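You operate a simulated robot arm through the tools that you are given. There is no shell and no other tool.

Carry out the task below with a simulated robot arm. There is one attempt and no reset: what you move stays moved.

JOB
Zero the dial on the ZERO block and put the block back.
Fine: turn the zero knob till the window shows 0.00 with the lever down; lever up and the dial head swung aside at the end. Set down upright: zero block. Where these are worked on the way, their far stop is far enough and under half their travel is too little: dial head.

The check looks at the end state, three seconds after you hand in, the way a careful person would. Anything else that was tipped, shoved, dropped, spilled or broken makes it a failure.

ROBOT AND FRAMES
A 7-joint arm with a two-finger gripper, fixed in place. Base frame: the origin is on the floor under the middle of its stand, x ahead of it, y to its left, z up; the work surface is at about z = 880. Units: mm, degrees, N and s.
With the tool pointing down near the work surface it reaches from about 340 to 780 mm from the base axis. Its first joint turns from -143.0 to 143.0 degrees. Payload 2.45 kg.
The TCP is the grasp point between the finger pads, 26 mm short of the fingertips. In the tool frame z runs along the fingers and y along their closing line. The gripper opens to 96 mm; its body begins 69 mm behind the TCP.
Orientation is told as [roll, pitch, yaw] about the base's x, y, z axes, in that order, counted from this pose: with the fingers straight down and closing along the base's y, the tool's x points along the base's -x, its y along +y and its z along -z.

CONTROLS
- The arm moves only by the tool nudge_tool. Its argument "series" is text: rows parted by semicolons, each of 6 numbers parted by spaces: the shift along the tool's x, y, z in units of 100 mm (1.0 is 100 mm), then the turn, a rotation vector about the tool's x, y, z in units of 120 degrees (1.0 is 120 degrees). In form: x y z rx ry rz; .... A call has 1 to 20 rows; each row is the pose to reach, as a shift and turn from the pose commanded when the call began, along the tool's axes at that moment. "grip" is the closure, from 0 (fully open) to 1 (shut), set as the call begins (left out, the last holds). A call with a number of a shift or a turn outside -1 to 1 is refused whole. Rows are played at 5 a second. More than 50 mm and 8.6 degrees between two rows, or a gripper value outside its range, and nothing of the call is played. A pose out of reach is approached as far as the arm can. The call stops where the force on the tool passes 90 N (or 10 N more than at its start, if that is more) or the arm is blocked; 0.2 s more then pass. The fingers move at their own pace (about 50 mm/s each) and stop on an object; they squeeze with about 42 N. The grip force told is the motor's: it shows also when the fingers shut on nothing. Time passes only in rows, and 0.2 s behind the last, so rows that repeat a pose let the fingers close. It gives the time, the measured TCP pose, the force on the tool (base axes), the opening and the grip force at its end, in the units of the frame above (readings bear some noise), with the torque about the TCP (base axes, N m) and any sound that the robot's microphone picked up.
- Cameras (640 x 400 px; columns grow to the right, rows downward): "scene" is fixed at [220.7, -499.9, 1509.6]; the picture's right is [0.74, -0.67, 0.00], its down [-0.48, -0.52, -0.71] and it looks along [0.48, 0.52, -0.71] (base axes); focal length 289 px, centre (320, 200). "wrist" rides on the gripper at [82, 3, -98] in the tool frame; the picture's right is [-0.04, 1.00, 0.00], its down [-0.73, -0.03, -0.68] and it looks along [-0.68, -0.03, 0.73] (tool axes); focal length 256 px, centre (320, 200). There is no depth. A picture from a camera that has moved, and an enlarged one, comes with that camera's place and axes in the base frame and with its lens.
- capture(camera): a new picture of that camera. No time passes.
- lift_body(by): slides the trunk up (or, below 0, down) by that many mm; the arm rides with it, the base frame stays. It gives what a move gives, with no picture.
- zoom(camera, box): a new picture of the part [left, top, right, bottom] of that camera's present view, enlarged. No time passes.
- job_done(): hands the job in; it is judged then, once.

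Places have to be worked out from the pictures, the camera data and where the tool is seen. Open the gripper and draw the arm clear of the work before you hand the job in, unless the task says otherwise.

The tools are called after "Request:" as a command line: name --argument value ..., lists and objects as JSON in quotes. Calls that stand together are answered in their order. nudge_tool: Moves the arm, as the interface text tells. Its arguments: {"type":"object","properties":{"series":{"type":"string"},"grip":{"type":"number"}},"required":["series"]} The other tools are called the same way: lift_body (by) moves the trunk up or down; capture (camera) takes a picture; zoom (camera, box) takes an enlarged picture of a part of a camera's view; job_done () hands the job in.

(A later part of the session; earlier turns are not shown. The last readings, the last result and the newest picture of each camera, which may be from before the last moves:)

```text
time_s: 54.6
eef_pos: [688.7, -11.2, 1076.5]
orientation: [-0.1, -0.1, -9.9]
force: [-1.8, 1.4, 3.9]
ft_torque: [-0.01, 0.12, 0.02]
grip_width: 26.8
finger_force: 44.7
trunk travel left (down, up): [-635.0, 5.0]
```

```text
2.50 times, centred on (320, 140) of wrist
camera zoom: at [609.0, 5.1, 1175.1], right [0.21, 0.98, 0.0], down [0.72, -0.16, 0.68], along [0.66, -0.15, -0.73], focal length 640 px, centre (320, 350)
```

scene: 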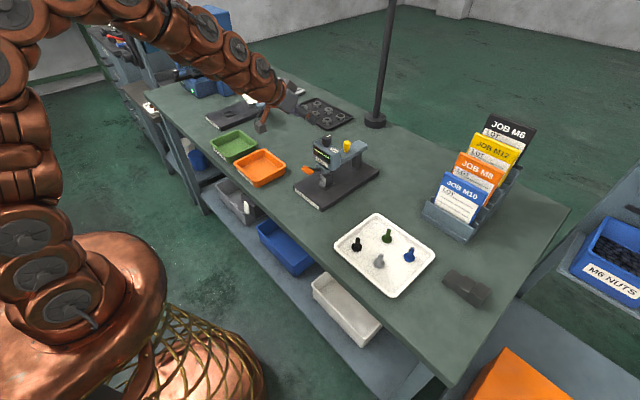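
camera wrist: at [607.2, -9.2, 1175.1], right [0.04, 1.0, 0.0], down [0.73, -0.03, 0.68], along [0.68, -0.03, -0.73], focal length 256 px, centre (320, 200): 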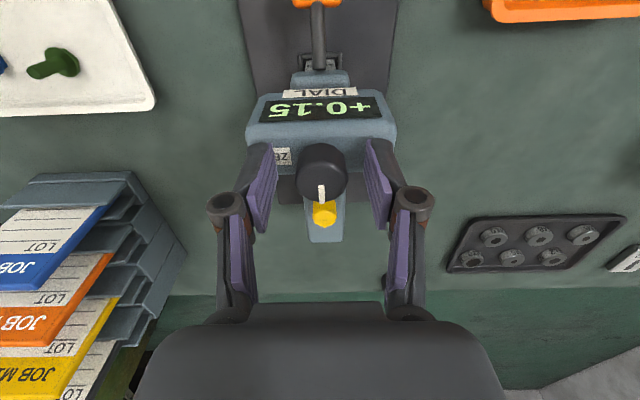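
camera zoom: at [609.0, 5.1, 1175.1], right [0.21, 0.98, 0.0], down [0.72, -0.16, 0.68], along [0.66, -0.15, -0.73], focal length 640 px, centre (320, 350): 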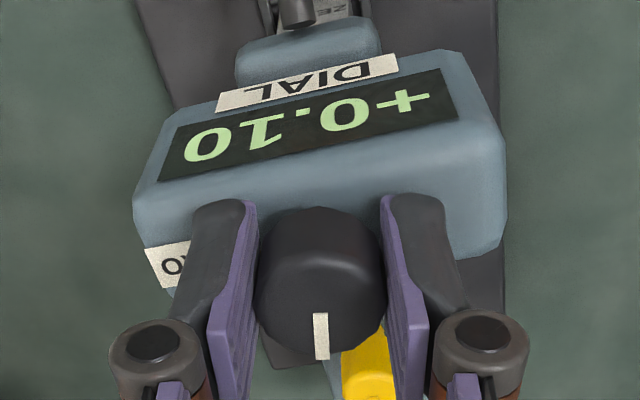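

10° changed the reading by -0.05 (to +0.10), so 20° more in the same sense should give 0.00.

Request:
nudge_tool --series "0 0 0 0 0 0.0556; 0 0 0 0 0 0.1111; 0 0 0 0 0 0.1667; 0 0 0 0 0 0.1667; 0 0 0 0 0 0.1667"

Request:
zoom --camera "scene" --box '[300, 110, 370, 170]'

Request:
zoom --camera "wrist" --box '[250, 60, 390, 220]'

```text
time_s: 55.8
eef_pos: [687.6, -10.4, 1076.7]
orientation: [0.0, 0.0, -30.2]
force: [2.1, 0.3, 1.7]
ft_torque: [-0.01, -0.12, -0.03]
grip_width: 26.9
finger_force: 44.5
trunk travel left (down, up): [-635.0, 5.0]
```

```text
6.67 times, centred on (335, 140) of scene
camera zoom: at [220.7, -499.9, 1509.6], right [0.74, -0.67, 0.0], down [-0.48, -0.52, -0.71], along [0.48, 0.52, -0.71], focal length 1926 px, centre (220, 600)
```

zoom: 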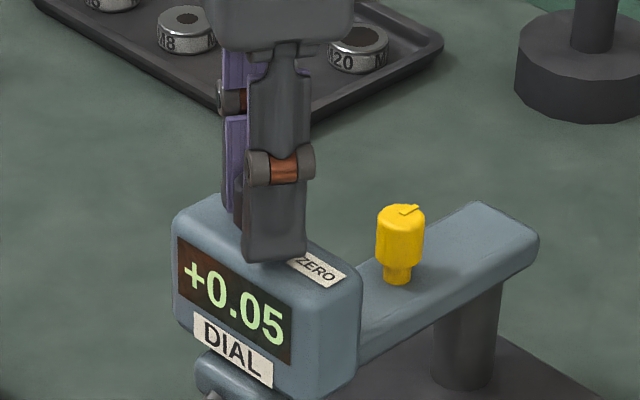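

```text
2.50 times, centred on (320, 140) of wrist
camera zoom: at [619.9, 31.7, 1175.1], right [0.54, 0.84, 0.0], down [0.62, -0.39, 0.68], along [0.57, -0.36, -0.73], focal length 640 px, centre (320, 350)
```

zoom: 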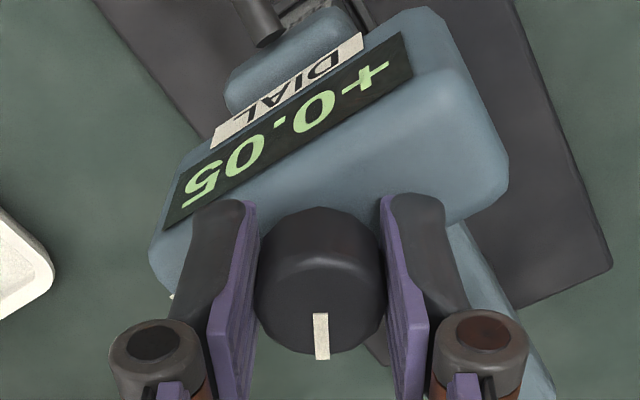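

30° in total has brought the reading to +0.05, so the display seems to move in 0.05 steps. I turn 8° more and read again.

Request:
nudge_tool --series "0 0 0 0 0 0.0333; 0 0 0 0 0 0.0667; 0 0 0 0 0 0.0667; 0 0 0 0 0 0.0667"

Request:
zoom --camera "scene" --box '[300, 110, 370, 170]'

```text
time_s: 56.8
eef_pos: [688.6, -9.5, 1076.4]
orientation: [0.1, -0.1, -38.0]
force: [5.5, -0.3, -0.1]
ft_torque: [-0.08, -0.14, -0.02]
grip_width: 27.0
finger_force: 44.9
trunk travel left (down, up): [-635.0, 5.0]
```

```text
6.67 times, centred on (335, 140) of scene
camera zoom: at [220.7, -499.9, 1509.6], right [0.74, -0.67, 0.0], down [-0.48, -0.52, -0.71], along [0.48, 0.52, -0.71], focal length 1926 px, centre (220, 600)
```

zoom: 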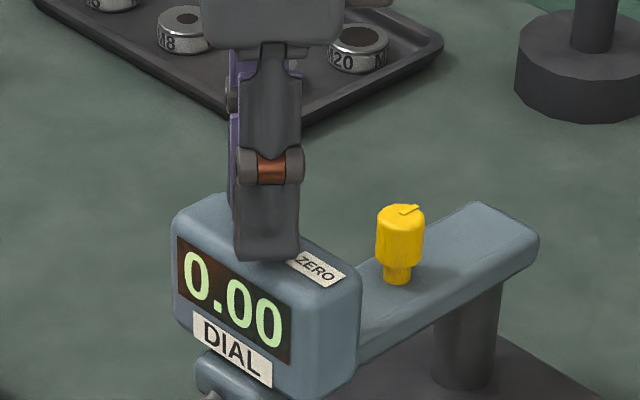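

The window shows 0.00. To settle in the middle of that step rather than at its edge, I turn 5° further and read again.

Request:
nudge_tool --series "0 0 0 0 0 0.0208; 0 0 0 0 0 0.0417; 0 0 0 0 0 0.0417; 0 0 0 0 0 0.0417"

Request:
zoom --camera "scene" --box '[300, 110, 370, 170]'

```text
time_s: 57.8
eef_pos: [688.5, -11.3, 1075.6]
orientation: [0.0, -0.1, -43.0]
force: [9.6, 0.3, 6.2]
ft_torque: [0.07, -0.12, 0.02]
grip_width: 26.6
finger_force: 44.7
trunk travel left (down, up): [-635.0, 5.0]
```

```text
6.67 times, centred on (335, 140) of scene
camera zoom: at [220.7, -499.9, 1509.6], right [0.74, -0.67, 0.0], down [-0.48, -0.52, -0.71], along [0.48, 0.52, -0.71], focal length 1926 px, centre (220, 600)
```

zoom: 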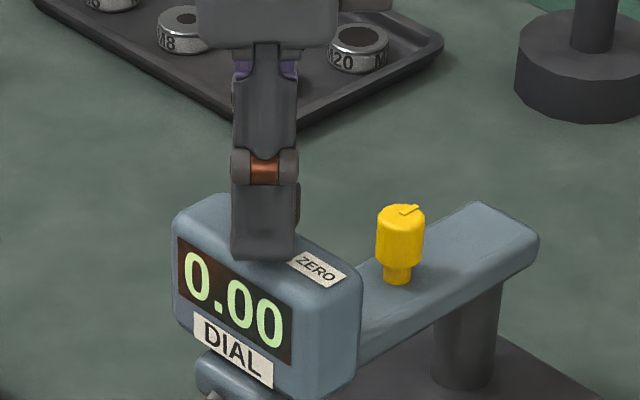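

Still 0.00 at 43°. I turn 4° more to look for the far edge of the step.

Request:
nudge_tool --series "0 0 0 0 0 0.0167; 0 0 0 0 0 0.0333; 0 0 0 0 0 0.0333; 0 0 0 0 0 0.0333"

Request:
zoom --camera "scene" --box '[300, 110, 370, 170]'

```text
time_s: 58.8
eef_pos: [688.2, -10.4, 1075.9]
orientation: [0.0, -0.1, -47.0]
force: [13.4, 1.9, 7.8]
ft_torque: [-0.03, -0.33, 0.02]
grip_width: 26.9
finger_force: 45.0
trunk travel left (down, up): [-635.0, 5.0]
```

```text
6.67 times, centred on (335, 140) of scene
camera zoom: at [220.7, -499.9, 1509.6], right [0.74, -0.67, 0.0], down [-0.48, -0.52, -0.71], along [0.48, 0.52, -0.71], focal length 1926 px, centre (220, 600)
```

zoom: 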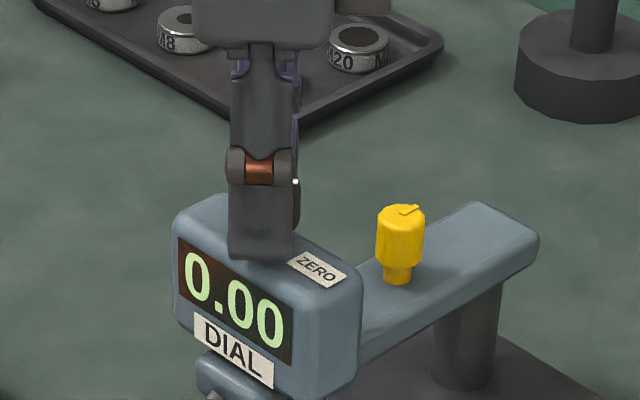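

Still 0.00 at 47°. I try 4° more to pin down the far edge of the step.

Request:
nudge_tool --series "0 0 0 0 0 0.0167; 0 0 0 0 0 0.0333; 0 0 0 0 0 0.0333; 0 0 0 0 0 0.0333"

Request:
zoom --camera "scene" --box '[300, 110, 370, 170]'

Request:
zoom --camera "wrist" --box '[250, 60, 390, 220]'

```text
time_s: 59.8
eef_pos: [688.4, -10.2, 1077.6]
orientation: [0.0, 0.0, -51.0]
force: [14.5, -0.1, 10.4]
ft_torque: [-0.07, -0.37, 0.03]
grip_width: 26.8
finger_force: 45.4
trunk travel left (down, up): [-635.0, 5.0]
```

```text
6.67 times, centred on (335, 140) of scene
camera zoom: at [220.7, -499.9, 1509.6], right [0.74, -0.67, 0.0], down [-0.48, -0.52, -0.71], along [0.48, 0.52, -0.71], focal length 1926 px, centre (220, 600)
```

zoom: 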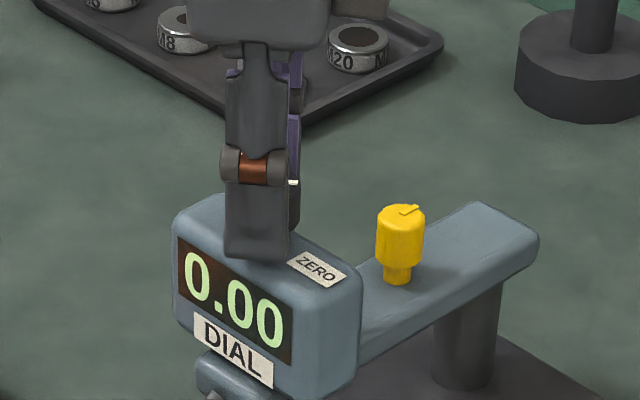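

```text
2.50 times, centred on (320, 140) of wrist
camera zoom: at [640.4, 53.8, 1175.0], right [0.8, 0.6, 0.0], down [0.44, -0.59, 0.68], along [0.41, -0.54, -0.73], focal length 640 px, centre (320, 350)
```

zoom: 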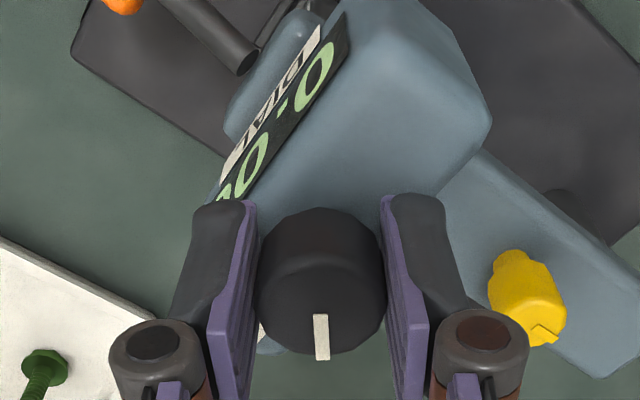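

The step is at least 13° wide, which fits 15° per 0.05. I turn 3° more to confirm the edge.

Request:
nudge_tool --series "0 0 0 0 0 0.0125; 0 0 0 0 0 0.025; 0 0 0 0 0 0.025; 0 0 0 0 0 0.025"

Request:
zoom --camera "scene" --box '[300, 110, 370, 170]'

```text
time_s: 60.8
eef_pos: [688.0, -9.8, 1076.1]
orientation: [0.1, -0.1, -54.0]
force: [19.5, 0.4, 16.7]
ft_torque: [0.12, -0.43, 0.01]
grip_width: 27.0
finger_force: 45.1
trunk travel left (down, up): [-635.0, 5.0]
```

```text
6.67 times, centred on (335, 140) of scene
camera zoom: at [220.7, -499.9, 1509.6], right [0.74, -0.67, 0.0], down [-0.48, -0.52, -0.71], along [0.48, 0.52, -0.71], focal length 1926 px, centre (220, 600)
```

zoom: 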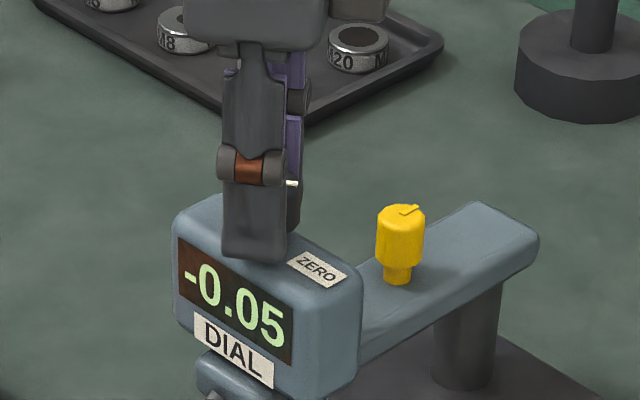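

The edge is at about 52.5°, so the 0.00 step spans about 37.5–52.5° and its middle is 45°. I turn back 9° to the middle and ease off the small side load.

Request:
nudge_tool --series "-0.003 0.005 -0.006 0 0 -0.0375; -0.006 0.008 -0.01 0 0 -0.075; -0.006 0.008 -0.01 0 0 -0.075; -0.006 0.008 -0.01 0 0 -0.075"

Request:
zoom --camera "scene" --box '[300, 110, 370, 170]'

Request:
zoom --camera "wrist" --box '[250, 60, 390, 220]'

```text
time_s: 61.8
eef_pos: [689.6, -10.6, 1076.8]
orientation: [-0.1, 0.1, -45.0]
force: [5.0, -0.1, -0.8]
ft_torque: [-0.05, -0.18, 0.01]
grip_width: 26.9
finger_force: 44.4
trunk travel left (down, up): [-635.0, 5.0]
```

```text
6.67 times, centred on (335, 140) of scene
camera zoom: at [220.7, -499.9, 1509.6], right [0.74, -0.67, 0.0], down [-0.48, -0.52, -0.71], along [0.48, 0.52, -0.71], focal length 1926 px, centre (220, 600)
```

zoom: 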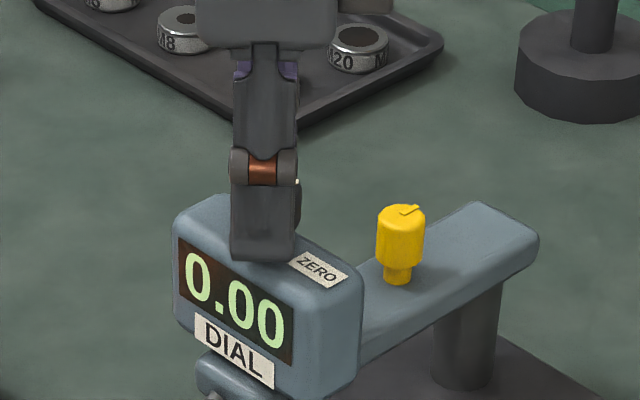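

```text
2.50 times, centred on (320, 140) of wrist
camera zoom: at [634.1, 47.8, 1175.1], right [0.73, 0.68, 0.0], down [0.5, -0.54, 0.68], along [0.46, -0.5, -0.74], focal length 640 px, centre (320, 350)
```

zoom: 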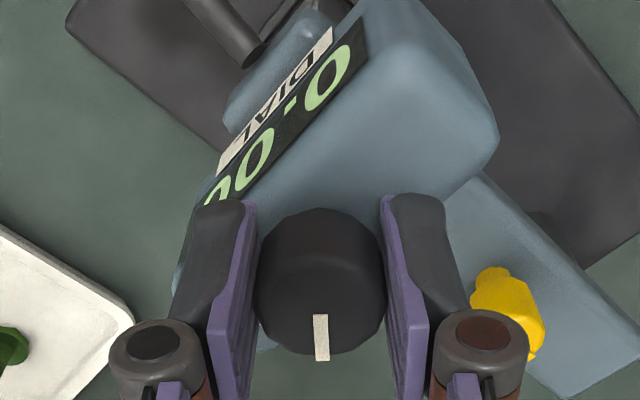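

0.00 shows with little load. I open the fingers to release the knob.

Request:
nudge_tool --series "0 0 0 0 0 0; 0 0 0 0 0 0; 0 0 0 0 0 0" --grip 0.48

Request:
nudge_tool --series "0 0 -0.1 0 0 0; 0 0 -0.3 0 0 0; 0 0 -0.55 0 0 0; 0 0 -0.55 0 0 0"

Request:
zoom --camera "scene" --box '[290, 110, 380, 200]'

```text
time_s: 62.6
eef_pos: [690.0, -11.4, 1076.9]
orientation: [0.0, 0.1, -44.9]
force: [-0.5, -0.3, -0.3]
ft_torque: [0.02, -0.01, -0.01]
grip_width: 50.1
finger_force: 0.1
trunk travel left (down, up): [-635.0, 5.0]
```

```text
time_s: 63.6
eef_pos: [688.9, -11.2, 1132.7]
orientation: [0.0, 0.0, -45.0]
force: [0.1, -1.1, 0.6]
ft_torque: [-0.03, 0.02, 0.03]
grip_width: 50.0
finger_force: 0.0
trunk travel left (down, up): [-635.0, 5.0]
```

```text
4.44 times, centred on (335, 155) of scene
camera zoom: at [220.7, -499.9, 1509.6], right [0.74, -0.67, 0.0], down [-0.48, -0.52, -0.71], along [0.48, 0.52, -0.71], focal length 1284 px, centre (253, 400)
```

zoom: 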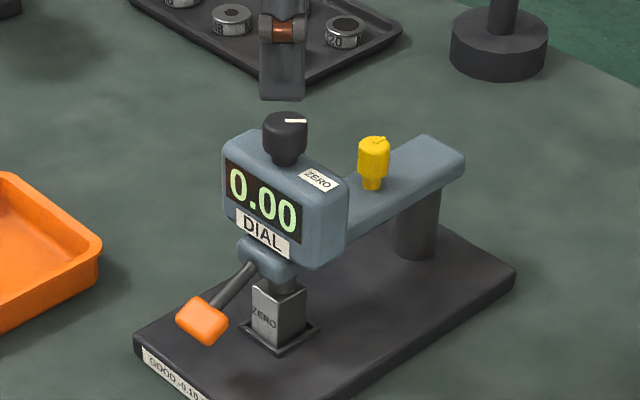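

After release the window still shows 0.00 with the lever down. Next I raise the lever: I move back towards the robot, turning the tool back to yaw 0.

Request:
nudge_tool --series "0.1 -0.1 0 0 0 -0.0625; 0.2 -0.2 0 0 0 -0.125; 0.3 -0.3 0 0 0 -0.1875; 0.4 -0.4 0 0 0 -0.25; 0.5 -0.5 0 0 0 -0.3125; 0.6 -0.6 0 0 0 -0.375; 0.6 -0.6 0 0 0 -0.375" --grip 0.3

Request:
nudge_tool --series "0 0 0 0 -0.0556 0; 0 0 0 0 -0.1111 0; 0 0 0 0 -0.1667 0; 0 0 0 0 -0.1667 0"

Request:
capture --camera "wrist"

Request:
zoom --camera "scene" --box '[290, 130, 370, 200]'

```text
time_s: 65.2
eef_pos: [603.1, -9.4, 1132.0]
orientation: [0.0, -0.1, 0.0]
force: [0.6, 0.1, -0.6]
ft_torque: [0.02, -0.02, 0.01]
grip_width: 67.1
finger_force: 0.1
trunk travel left (down, up): [-635.0, 5.0]
```

```text
time_s: 66.2
eef_pos: [604.7, -10.2, 1132.8]
orientation: [0.0, -20.2, 0.0]
force: [0.7, -0.1, 0.2]
ft_torque: [-0.01, -0.01, 0.01]
grip_width: 67.4
finger_force: 0.2
trunk travel left (down, up): [-635.0, 5.0]
```

```text
taken
camera wrist: at [494.6, -7.7, 1197.2], right [0.04, 1.0, 0.01], down [0.46, -0.03, 0.89], along [0.89, -0.03, -0.46], focal length 256 px, centre (320, 200)
```

wrist: 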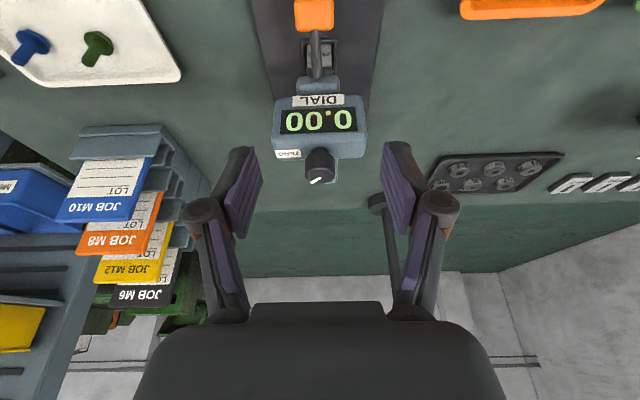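

```text
5.71 times, centred on (330, 165) of scene
camera zoom: at [220.7, -499.9, 1509.6], right [0.74, -0.67, 0.0], down [-0.48, -0.52, -0.71], along [0.48, 0.52, -0.71], focal length 1651 px, centre (263, 400)
```

zoom: 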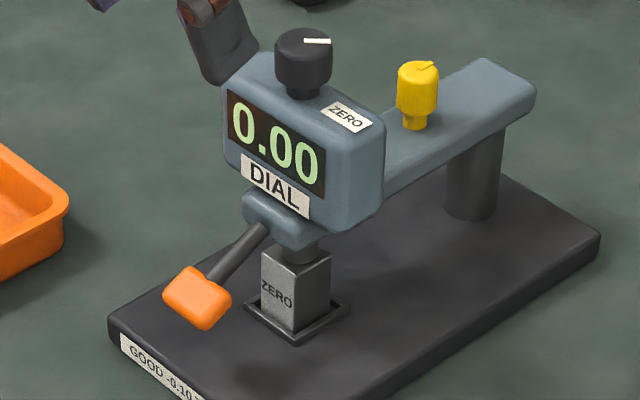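

The handle is at about (619, -10.5, 950). I descend with open fingers so that they come down on either side (±y) of it, first halfway.

Request:
nudge_tool --series "0.08 0 0.29 0 0 0; 0.16 0 0.58 0 0 0; 0.25 0 0.88 0 0 0; 0.25 0 0.88 0 0 0"

Request:
capture --camera "wrist"

Request:
zoom --camera "scene" --box '[290, 130, 370, 200]'

```text
time_s: 67.2
eef_pos: [611.1, -10.7, 1041.3]
orientation: [0.0, -20.0, 0.1]
force: [0.4, 0.9, -0.9]
ft_torque: [0.01, 0.02, -0.01]
grip_width: 67.2
finger_force: 0.1
trunk travel left (down, up): [-635.0, 5.0]
```

```text
taken
camera wrist: at [500.9, -8.8, 1106.6], right [0.04, 1.0, 0.01], down [0.46, -0.03, 0.89], along [0.89, -0.03, -0.46], focal length 256 px, centre (320, 200)
```

wrist: 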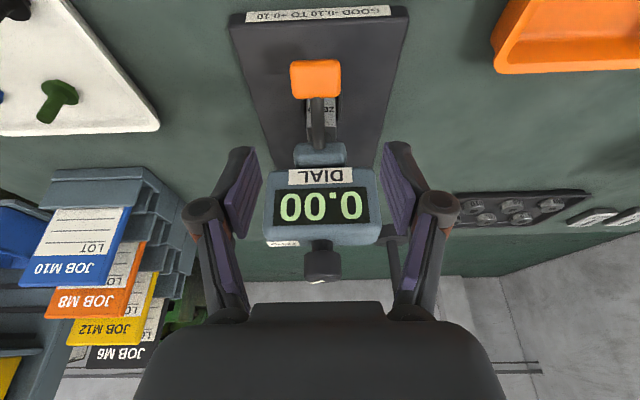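

```text
5.71 times, centred on (330, 165) of scene
camera zoom: at [220.7, -499.9, 1509.6], right [0.74, -0.67, 0.0], down [-0.48, -0.52, -0.71], along [0.48, 0.52, -0.71], focal length 1651 px, centre (263, 400)
```

zoom: 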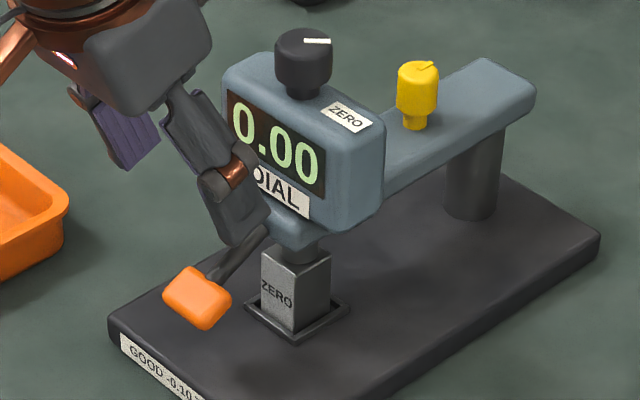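

The handle is between the finger planes. I descend the other half to bring the pads level with the handle.

Request:
nudge_tool --series "0.08 -0.005 0.29 0 0 0; 0.16 -0.01 0.58 0 0 0; 0.22 -0.01 0.78 0 0 0; 0.244 -0.01 0.873 0 0 0; 0.244 -0.01 0.873 0 0 0"

Request:
capture --camera "wrist"

Request:
zoom --camera "scene" --box '[290, 130, 370, 200]'

```text
time_s: 68.4
eef_pos: [617.4, -10.9, 949.3]
orientation: [0.0, -20.0, 0.0]
force: [0.3, -0.7, 0.3]
ft_torque: [-0.04, 0.0, 0.0]
grip_width: 67.4
finger_force: 0.1
trunk travel left (down, up): [-635.0, 5.0]
```

```text
taken
camera wrist: at [507.6, -8.7, 1015.0], right [0.04, 1.0, 0.01], down [0.46, -0.03, 0.89], along [0.89, -0.03, -0.46], focal length 256 px, centre (320, 200)
```

wrist: 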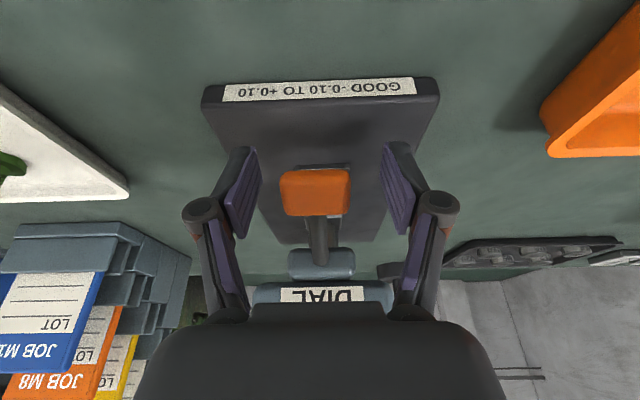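

```text
5.71 times, centred on (330, 165) of scene
camera zoom: at [220.7, -499.9, 1509.6], right [0.74, -0.67, 0.0], down [-0.48, -0.52, -0.71], along [0.48, 0.52, -0.71], focal length 1651 px, centre (263, 400)
```

zoom: 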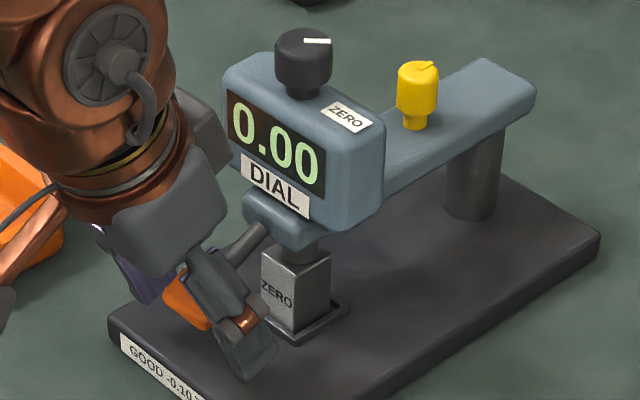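

The handle lies between the pads at the TCP. I close on it.

Request:
nudge_tool --series "0 -0.01 0 0 0 0; 0 -0.015 0 0 0 0; 0 -0.015 0 0 0 0; 0 -0.015 0 0 0 0; 0 -0.015 0 0 0 0" --grip 1

Request:
capture --camera "wrist"

Request:
zoom --camera "scene" --box '[290, 130, 370, 200]'

```text
time_s: 69.6
eef_pos: [618.6, -12.1, 949.5]
orientation: [0.1, -20.0, 0.2]
force: [-2.2, 2.3, -0.5]
ft_torque: [-0.15, 0.04, 0.44]
grip_width: 32.1
finger_force: 45.6
trunk travel left (down, up): [-635.0, 5.0]
```

```text
taken
camera wrist: at [508.1, -10.5, 1015.1], right [0.04, 1.0, 0.01], down [0.46, -0.03, 0.89], along [0.89, -0.03, -0.46], focal length 256 px, centre (320, 200)
```

wrist: 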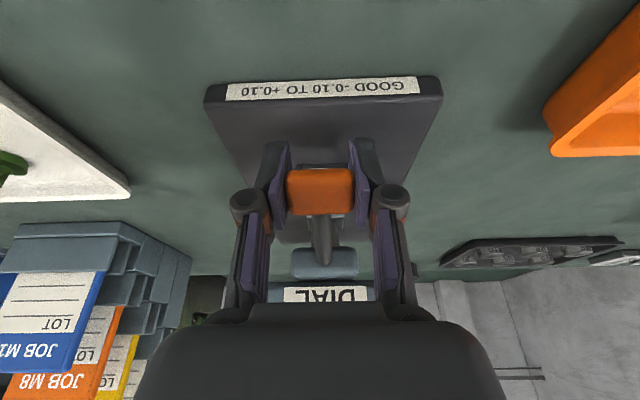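

```text
5.71 times, centred on (330, 165) of scene
camera zoom: at [220.7, -499.9, 1509.6], right [0.74, -0.67, 0.0], down [-0.48, -0.52, -0.71], along [0.48, 0.52, -0.71], focal length 1651 px, centre (263, 400)
```

zoom: 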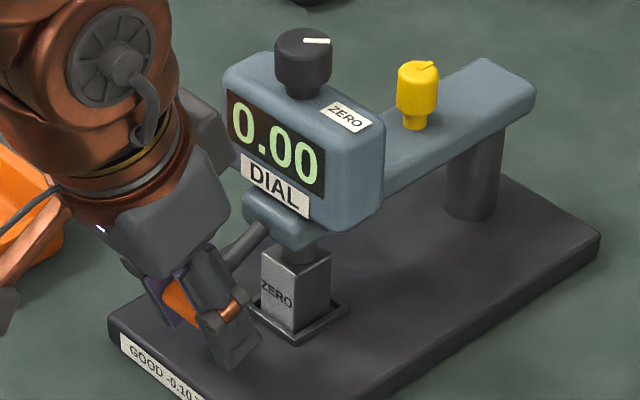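

The handle is held (32 mm). I lift it along its arc about the lever's hinge, first to level.

Request:
nudge_tool --series "0.0066 0 -0.05 0 0 0; 0.0132 0 -0.0998 0 0 0; 0.0069 0 -0.2005 0 0 0; -0.0179 0 -0.2979 0 0 0; -0.0179 0 -0.2979 0 0 0"

Request:
zoom --camera "scene" --box '[290, 130, 370, 200]'

```text
time_s: 70.8
eef_pos: [608.8, -12.6, 977.9]
orientation: [-0.1, -19.9, 0.0]
force: [-6.3, 3.3, -25.8]
ft_torque: [-0.02, 1.35, 0.71]
grip_width: 33.0
finger_force: 44.8
trunk travel left (down, up): [-635.0, 5.0]
```

```text
5.71 times, centred on (330, 165) of scene
camera zoom: at [220.7, -499.9, 1509.6], right [0.74, -0.67, 0.0], down [-0.48, -0.52, -0.71], along [0.48, 0.52, -0.71], focal length 1651 px, centre (263, 400)
```

zoom: 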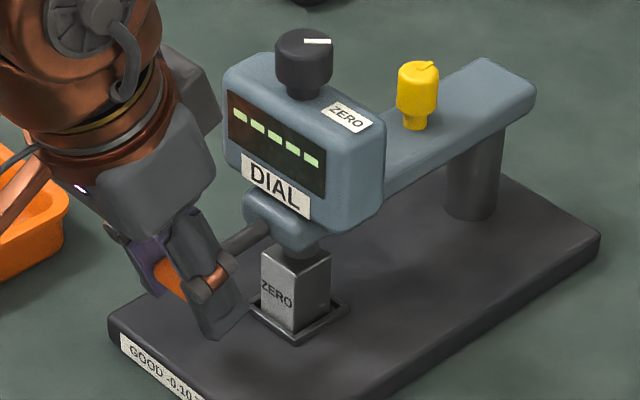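

The display shows dashes again, so the probe has lifted. I continue lifting to the upper stop, letting the tool turn with the handle a little.

Request:
nudge_tool --series "-0.022 0 -0.045 0 0.03 0; -0.0436 0 -0.0906 0 0.06 0; -0.0916 0 -0.158 0 0.09 0; -0.1285 0 -0.198 0 0.1 0; -0.1285 0 -0.198 0 0.1 0"

Request:
zoom --camera "scene" --box '[290, 130, 370, 200]'

Request:
capture --camera "wrist"

```text
time_s: 72.0
eef_pos: [615.2, -12.1, 1001.3]
orientation: [0.1, -8.1, 0.0]
force: [-13.9, 1.9, -20.7]
ft_torque: [0.06, 1.34, 0.48]
grip_width: 32.8
finger_force: 45.0
trunk travel left (down, up): [-635.0, 5.0]
```

```text
5.71 times, centred on (330, 165) of scene
camera zoom: at [220.7, -499.9, 1509.6], right [0.74, -0.67, 0.0], down [-0.48, -0.52, -0.71], along [0.48, 0.52, -0.71], focal length 1651 px, centre (263, 400)
```

zoom: 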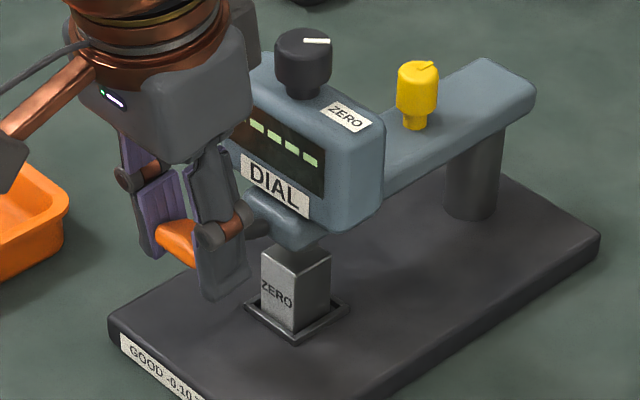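

```text
taken
camera wrist: at [520.5, -10.5, 1087.5], right [0.04, 1.0, 0.01], down [0.63, -0.03, 0.77], along [0.77, -0.03, -0.63], focal length 256 px, centre (320, 200)
```

wrist: 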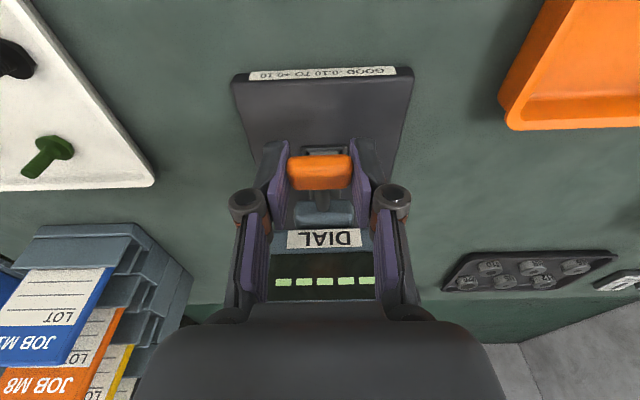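

The lever is about where it was at the start. I lift 4 mm further to make sure it is at its upper stop.

Request:
nudge_tool --series "-0.013 0 -0.019 0 0 0; -0.025 0 -0.037 0 0 0; -0.025 0 -0.037 0 0 0"

Request:
capture --camera "wrist"

```text
time_s: 72.8
eef_pos: [616.5, -11.0, 1005.1]
orientation: [0.0, -7.8, 0.0]
force: [-16.6, 1.8, -19.5]
ft_torque: [0.12, 1.42, 0.48]
grip_width: 32.9
finger_force: 45.1
trunk travel left (down, up): [-635.0, 5.0]
```

```text
taken
camera wrist: at [522.6, -10.8, 1092.1], right [0.04, 1.0, 0.01], down [0.63, -0.03, 0.77], along [0.77, -0.03, -0.63], focal length 256 px, centre (320, 200)
```

wrist: 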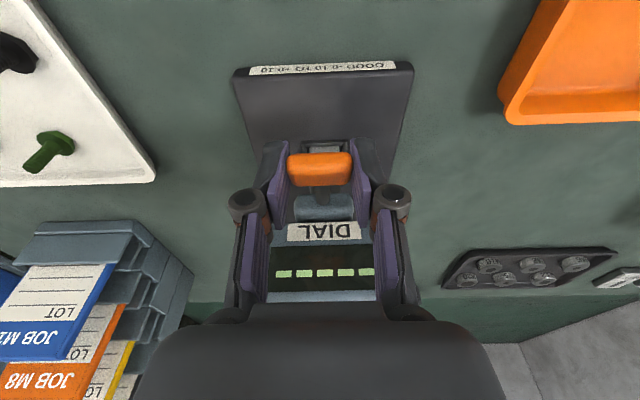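

The handle seems to be stopping against the upper stop and slipping in the pads. I release it and compare its place with the picture from before.

Request:
nudge_tool --series "0 0 0 0 0 0; 0 0 0 0 0 0; 0 0 0 0 0 0; 0 0 0 0 0 0" --grip 0.3

Request:
nudge_tool --series "0.05 0 -0.2 0 0 0; 0.1 0 -0.5 0 0 0; 0.15 0 -0.8 0 0 0; 0.15 0 -0.8 0 0 0"

Request:
zoom --camera "scene" --box '[270, 120, 400, 220]'

Request:
capture --camera "wrist"

```text
time_s: 73.8
eef_pos: [617.2, -12.5, 1006.5]
orientation: [-0.1, -7.9, -0.1]
force: [1.3, -0.2, -0.3]
ft_torque: [0.02, -0.02, -0.03]
grip_width: 67.1
finger_force: 0.1
trunk travel left (down, up): [-635.0, 5.0]
```

```text
time_s: 74.8
eef_pos: [589.0, -12.6, 1082.5]
orientation: [0.0, -8.1, 0.0]
force: [-0.6, 0.0, 0.1]
ft_torque: [-0.02, -0.02, -0.03]
grip_width: 67.0
finger_force: 0.1
trunk travel left (down, up): [-635.0, 5.0]
```

```text
4.00 times, centred on (335, 170) of scene
camera zoom: at [220.7, -499.9, 1509.6], right [0.74, -0.67, 0.0], down [-0.48, -0.52, -0.71], along [0.48, 0.52, -0.71], focal length 1156 px, centre (260, 320)
```

zoom: 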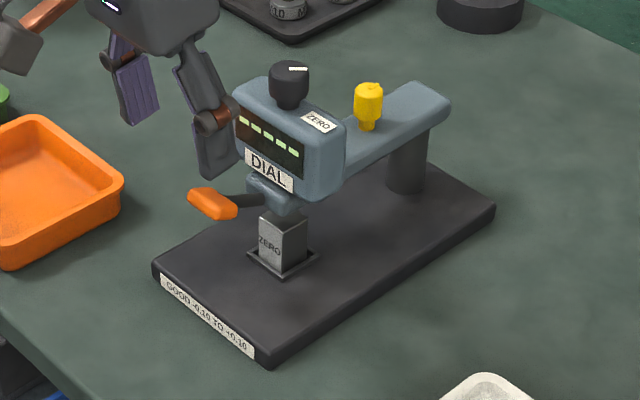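

```text
taken
camera wrist: at [495.2, -10.8, 1168.8], right [0.04, 1.0, 0.01], down [0.63, -0.03, 0.78], along [0.77, -0.03, -0.63], focal length 256 px, centre (320, 200)
```

wrist: 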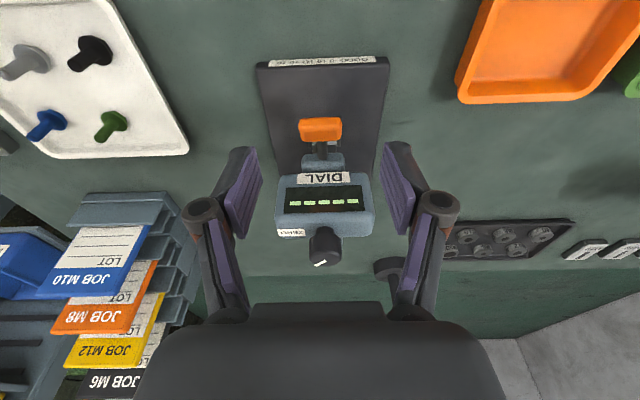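

The lever is back to the same raised position as before, with dashes in the window. Next I swing the head aside by pushing it from its +y side with closed fingers; I move round to that side first.

Request:
nudge_tool --series "-0.05 0.1 -0.15 0 0.022 0; -0.2 0.4 -0.2 0 0.044 0; -0.38 0.7 -0.201 0 0.0667 0; -0.543 0.926 -0.201 0 0.0667 0; -0.543 0.926 -0.201 0 0.0667 0" --grip 1

Request:
nudge_tool --series "-0.04 0 0 0 0 0.0682; -0.08 0 0 0 0 0.1364; -0.12 0 0 0 0 0.2045; -0.16 0 0 0 0 0.2727; -0.2 0 0 0 0 0.3409; -0.24 0 0 0 0 0.4091; -0.28 0 0 0 0 0.4773; -0.32 0 0 0 0 0.5455; -0.36 0 0 0 0 0.6136; -0.4 0 0 0 0 0.6818; -0.44 0 0 0 0 0.75; -0.48 0 0 0 0 0.75; -0.48 0 0 0 0 0.75"

Request:
capture --camera "wrist"

Request:
zoom --camera "scene" --box '[270, 90, 400, 220]'

```text
time_s: 76.0
eef_pos: [640.8, 80.2, 1110.8]
orientation: [0.0, 0.0, -0.1]
force: [-0.6, 1.2, -0.1]
ft_torque: [0.0, -0.02, -0.01]
grip_width: 0.0
finger_force: 28.5
trunk travel left (down, up): [-635.0, 5.0]
```

```text
time_s: 78.8
eef_pos: [689.5, 80.0, 1110.9]
orientation: [0.0, 0.0, -90.1]
force: [-0.3, 0.9, 0.1]
ft_torque: [-0.04, -0.01, 0.0]
grip_width: 0.0
finger_force: 29.2
trunk travel left (down, up): [-635.0, 5.0]
```

```text
taken
camera wrist: at [693.9, 159.8, 1209.3], right [1.0, -0.04, 0.0], down [-0.03, -0.73, 0.68], along [-0.03, -0.68, -0.73], focal length 256 px, centre (320, 200)
```

wrist: 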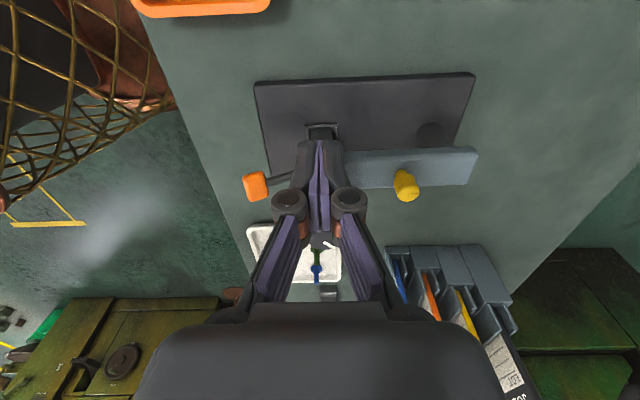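

```text
3.08 times, centred on (335, 155) of scene
camera zoom: at [220.7, -499.9, 1509.6], right [0.74, -0.67, 0.0], down [-0.48, -0.52, -0.71], along [0.48, 0.52, -0.71], focal length 889 px, centre (274, 338)
```

zoom: 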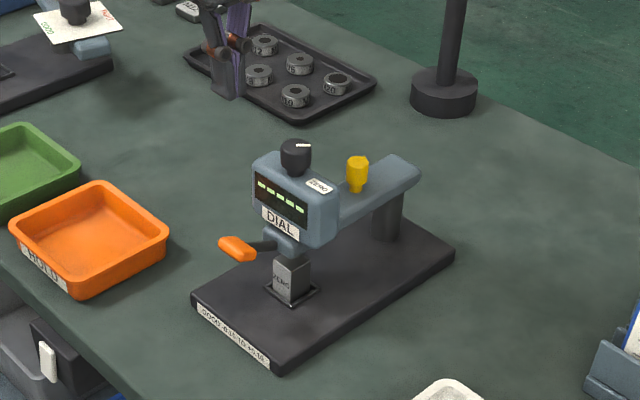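

The tool is on the head's +y side with yaw -90. I lower it until the fingertips are level with the head's mid-height.

Request:
nudge_tool --series "0 0 0.3 0 0 0; 0 0 0.6 0 0 0; 0 0 0.85 0 0 0; 0 0 0.85 0 0 0"

Request:
capture --camera "wrist"

Request:
zoom --camera "scene" --box '[270, 90, 400, 220]'

```text
time_s: 79.8
eef_pos: [691.6, 80.1, 1024.9]
orientation: [0.0, 0.1, -90.0]
force: [-0.1, -0.5, 0.3]
ft_torque: [-0.02, 0.03, 0.01]
grip_width: 0.1
finger_force: 28.5
trunk travel left (down, up): [-635.0, 5.0]
```

```text
taken
camera wrist: at [694.9, 160.5, 1123.7], right [1.0, -0.04, 0.0], down [-0.03, -0.73, 0.68], along [-0.03, -0.68, -0.73], focal length 256 px, centre (320, 200)
```

wrist: 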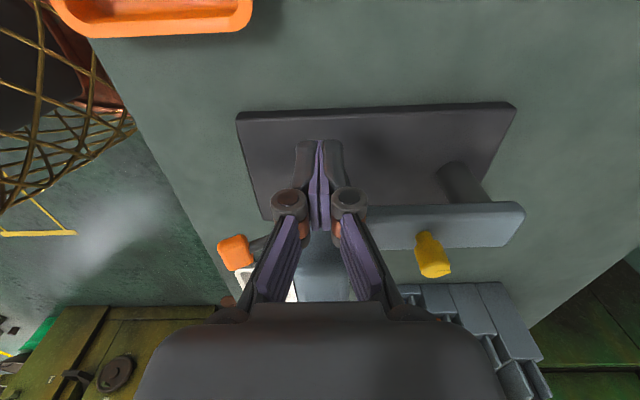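

```text
3.08 times, centred on (335, 155) of scene
camera zoom: at [220.7, -499.9, 1509.6], right [0.74, -0.67, 0.0], down [-0.48, -0.52, -0.71], along [0.48, 0.52, -0.71], focal length 889 px, centre (274, 338)
```

zoom: 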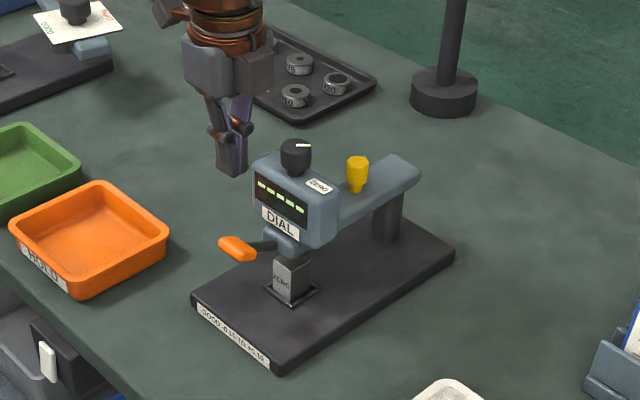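

The fingers are clear beside the head. I push towards -y to contact, then follow the arc for the first 20° of the swing back, turning the tool with it.

Request:
nudge_tool --series "-0.2 0 0 0 0 0; -0.3 0 0 0 0 0; -0.37 0 0 0 0 0; -0.433 -0.022 0 0 0 -0.0208; -0.495 -0.0417 0 0 0 -0.0417; -0.56 -0.058 0 0 0 -0.0625; -0.623 -0.0724 0 0 0 -0.0833; -0.688 -0.083 0 0 0 -0.1042; -0.753 -0.0917 0 0 0 -0.125; -0.82 -0.096 0 0 0 -0.1458; -0.885 -0.0997 0 0 0 -0.1667; -0.885 -0.0997 0 0 0 -0.1667"

Request:
capture --camera "wrist"

Request:
zoom --camera "scene" --box '[270, 90, 430, 220]'

```text
time_s: 82.4
eef_pos: [679.7, -9.3, 1025.9]
orientation: [0.0, 0.0, -69.9]
force: [-0.3, -1.0, -0.7]
ft_torque: [-0.02, -0.01, 0.01]
grip_width: 0.0
finger_force: 28.6
trunk travel left (down, up): [-635.0, 5.0]
```

```text
taken
camera wrist: at [655.6, 67.6, 1124.9], right [0.95, 0.3, 0.0], down [0.22, -0.7, 0.68], along [0.21, -0.65, -0.73], focal length 256 px, centre (320, 200)
```

wrist: 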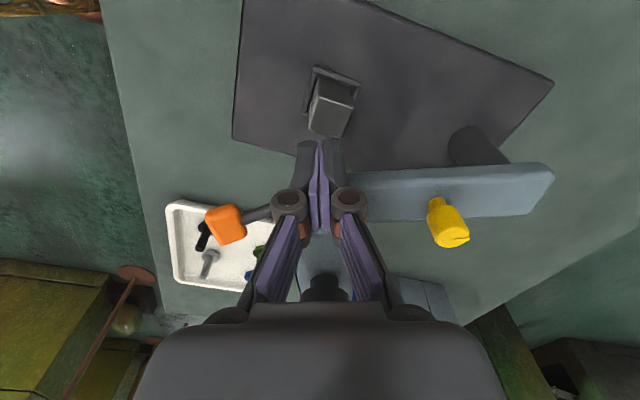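

```text
3.08 times, centred on (350, 155) of scene
camera zoom: at [220.7, -499.9, 1509.6], right [0.74, -0.67, 0.0], down [-0.48, -0.52, -0.71], along [0.48, 0.52, -0.71], focal length 889 px, centre (228, 338)
```

zoom: 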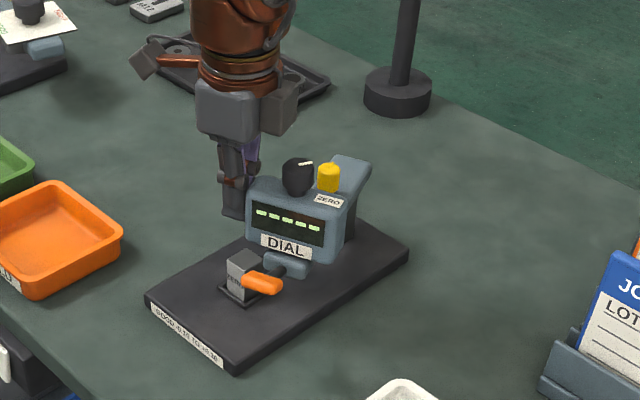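

The head swings easily (near zero force) and the block is undisturbed. I continue 30° along the arc.

Request:
nudge_tool --series "-0.062 -0.022 0 0 0 -0.0208; -0.125 -0.0417 0 0 0 -0.0417; -0.19 -0.058 0 0 0 -0.0625; -0.253 -0.0724 0 0 0 -0.0833; -0.318 -0.083 0 0 0 -0.1042; -0.383 -0.0917 0 0 0 -0.125; -0.45 -0.096 0 0 0 -0.1458; -0.515 -0.0997 0 0 0 -0.1667; -0.58 -0.098 0 0 0 -0.1875; -0.646 -0.0961 0 0 0 -0.2083; -0.71 -0.089 0 0 0 -0.2292; -0.777 -0.0811 0 0 0 -0.25; -0.777 -0.0811 0 0 0 -0.25"

Request:
capture --camera "wrist"

Request:
zoom --camera "scene" --box '[270, 90, 430, 220]'

```text
time_s: 85.2
eef_pos: [700.2, -84.8, 1026.5]
orientation: [0.0, 0.0, -40.0]
force: [-0.7, 0.7, -0.1]
ft_torque: [0.02, 0.01, -0.04]
grip_width: 0.0
finger_force: 28.5
trunk travel left (down, up): [-635.0, 5.0]
```

```text
taken
camera wrist: at [639.0, -31.2, 1124.7], right [0.67, 0.74, 0.0], down [0.54, -0.49, 0.68], along [0.5, -0.46, -0.73], focal length 256 px, centre (320, 200)
```

wrist: 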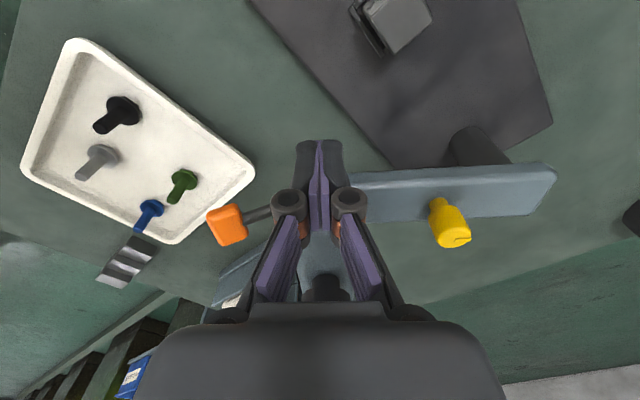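

```text
3.08 times, centred on (350, 155) of scene
camera zoom: at [220.7, -499.9, 1509.6], right [0.74, -0.67, 0.0], down [-0.48, -0.52, -0.71], along [0.48, 0.52, -0.71], focal length 889 px, centre (228, 338)
```

zoom: 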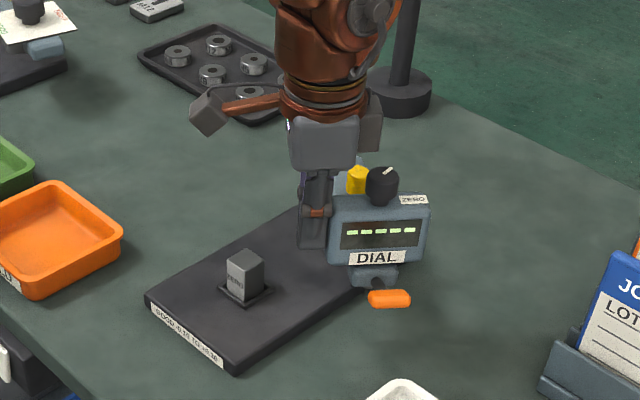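

The head is 50° back. I continue about 24° more to bring it to where it began.

Request:
nudge_tool --series "-0.062 -0.022 0 0 0 -0.0208; -0.125 -0.0417 0 0 0 -0.0417; -0.19 -0.058 0 0 0 -0.0625; -0.253 -0.0724 0 0 0 -0.0833; -0.318 -0.083 0 0 0 -0.1042; -0.383 -0.0917 0 0 0 -0.125; -0.45 -0.096 0 0 0 -0.1458; -0.515 -0.0997 0 0 0 -0.1667; -0.58 -0.098 0 0 0 -0.1875; -0.62 -0.097 0 0 0 -0.2; -0.62 -0.097 0 0 0 -0.2"

Request:
capture --camera "wrist"

Request:
zoom --camera "scene" --box '[280, 120, 440, 220]'

```text
time_s: 87.6
eef_pos: [738.9, -131.0, 1025.8]
orientation: [0.0, -0.1, -15.8]
force: [-13.7, 5.8, 6.0]
ft_torque: [0.08, 0.12, 0.15]
grip_width: 0.1
finger_force: 28.1
trunk travel left (down, up): [-635.0, 5.0]
```

```text
taken
camera wrist: at [661.5, -106.4, 1124.8], right [0.31, 0.95, 0.0], down [0.7, -0.23, 0.68], along [0.64, -0.21, -0.73], focal length 256 px, centre (320, 200)
```

wrist: 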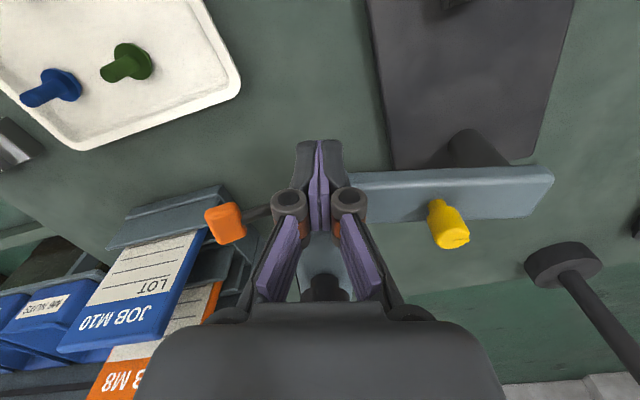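

```text
4.00 times, centred on (360, 170) of scene
camera zoom: at [220.7, -499.9, 1509.6], right [0.74, -0.67, 0.0], down [-0.48, -0.52, -0.71], along [0.48, 0.52, -0.71], focal length 1156 px, centre (160, 320)
```

zoom: 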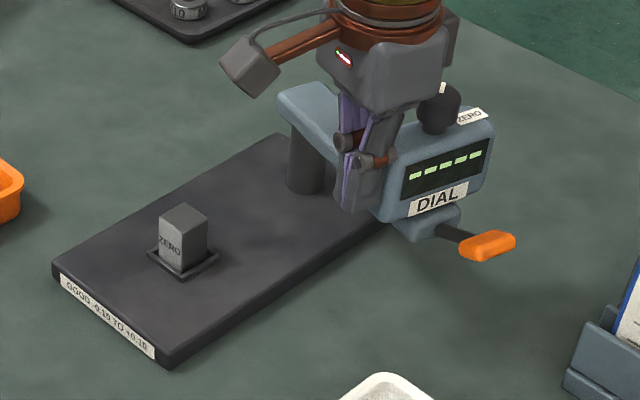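

The head is back exactly at its starting place against its rest stop (14 N felt). I back the tool off and rise clear.

Request:
nudge_tool --series "0.2 0 0 0 0 0; 0.5 0 0 0 0 0; 0.5 0 -0.4 0 0 0; 0.5 0 -0.8 0 0 0; 0.5 0 -0.8 0 0 0"

Request:
nudge_tool --series "0 0.3 0 0 0 -0.0659; 0 0.6 0 0 0 -0.1317; 0 0.6 0 0 0 -0.1317" --grip 0.3

Request:
capture --camera "wrist"

Request:
zoom --camera "scene" --box '[280, 120, 440, 220]'

```text
time_s: 88.8
eef_pos: [691.7, -117.2, 1104.9]
orientation: [0.0, 0.0, -16.1]
force: [0.2, -0.1, -0.4]
ft_torque: [0.0, 0.04, 0.0]
grip_width: 0.0
finger_force: 28.9
trunk travel left (down, up): [-635.0, 5.0]
```

```text
time_s: 89.6
eef_pos: [707.5, -60.4, 1106.7]
orientation: [-0.1, 0.0, -0.3]
force: [0.9, -0.3, -1.0]
ft_torque: [-0.03, -0.01, -0.02]
grip_width: 67.1
finger_force: 0.2
trunk travel left (down, up): [-635.0, 5.0]
```

```text
taken
camera wrist: at [626.9, -57.4, 1204.6], right [0.04, 1.0, 0.0], down [0.73, -0.03, 0.68], along [0.68, -0.03, -0.73], focal length 256 px, centre (320, 200)
```

wrist: 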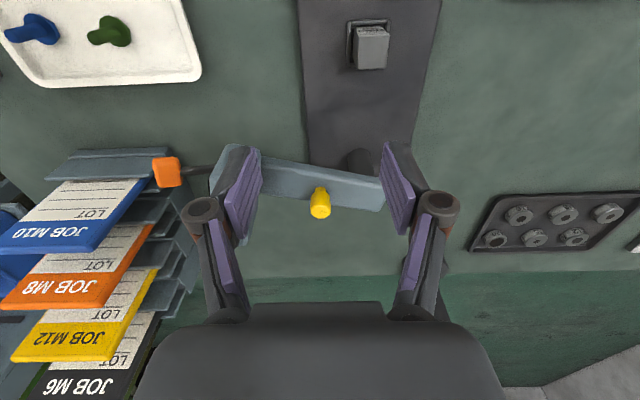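

```text
4.00 times, centred on (360, 170) of scene
camera zoom: at [220.7, -499.9, 1509.6], right [0.74, -0.67, 0.0], down [-0.48, -0.52, -0.71], along [0.48, 0.52, -0.71], focal length 1156 px, centre (160, 320)
```

zoom: 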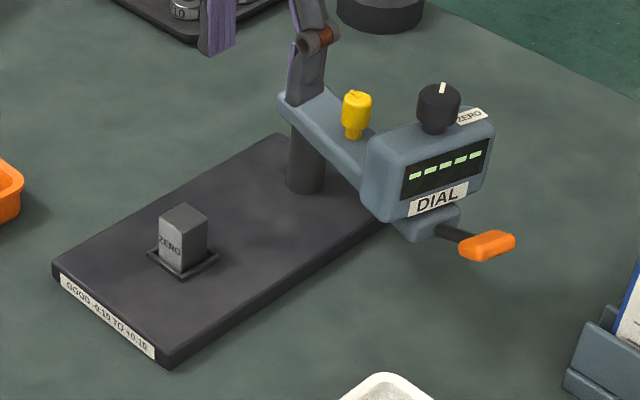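

The stand is exactly as at the start, with the lever up and only the knob turned. I move above the block and bring the trunk back down by 60 mm.

Request:
nudge_tool --series "0.09 0.25 0 0 0 0; 0.186 0.503 0 0 0 0; 0.186 0.503 0 0 0 0"

Request:
lift_body --by -60

Request:
capture --camera "wrist"

Request:
zoom --camera "scene" --box '[280, 120, 380, 200]'

```text
time_s: 90.4
eef_pos: [691.5, -9.4, 1104.8]
orientation: [-0.1, 0.1, -0.1]
force: [0.3, -0.2, 0.1]
ft_torque: [0.01, 0.03, 0.0]
grip_width: 67.2
finger_force: 0.1
trunk travel left (down, up): [-635.0, 5.0]
```

```text
time_s: 91.4
eef_pos: [690.5, -9.5, 1045.7]
orientation: [0.0, 0.0, -0.2]
force: [-0.5, 0.5, 0.0]
ft_torque: [0.02, 0.0, -0.03]
grip_width: 67.2
finger_force: 0.1
trunk travel left (down, up): [-575.0, 65.0]
```

```text
taken
camera wrist: at [610.0, -7.5, 1143.5], right [0.04, 1.0, 0.0], down [0.73, -0.03, 0.68], along [0.68, -0.03, -0.73], focal length 256 px, centre (320, 200)
```

wrist: 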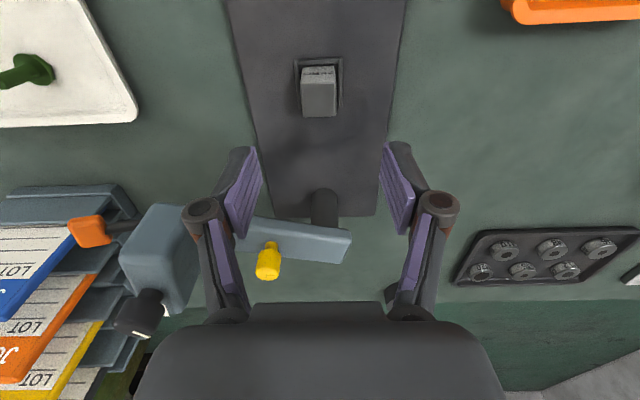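

```text
5.00 times, centred on (330, 160) of scene
camera zoom: at [220.7, -499.9, 1509.6], right [0.74, -0.67, 0.0], down [-0.48, -0.52, -0.71], along [0.48, 0.52, -0.71], focal length 1445 px, centre (270, 400)
```

zoom: 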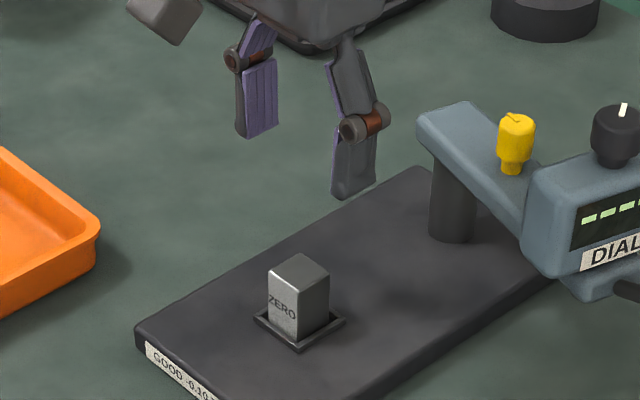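

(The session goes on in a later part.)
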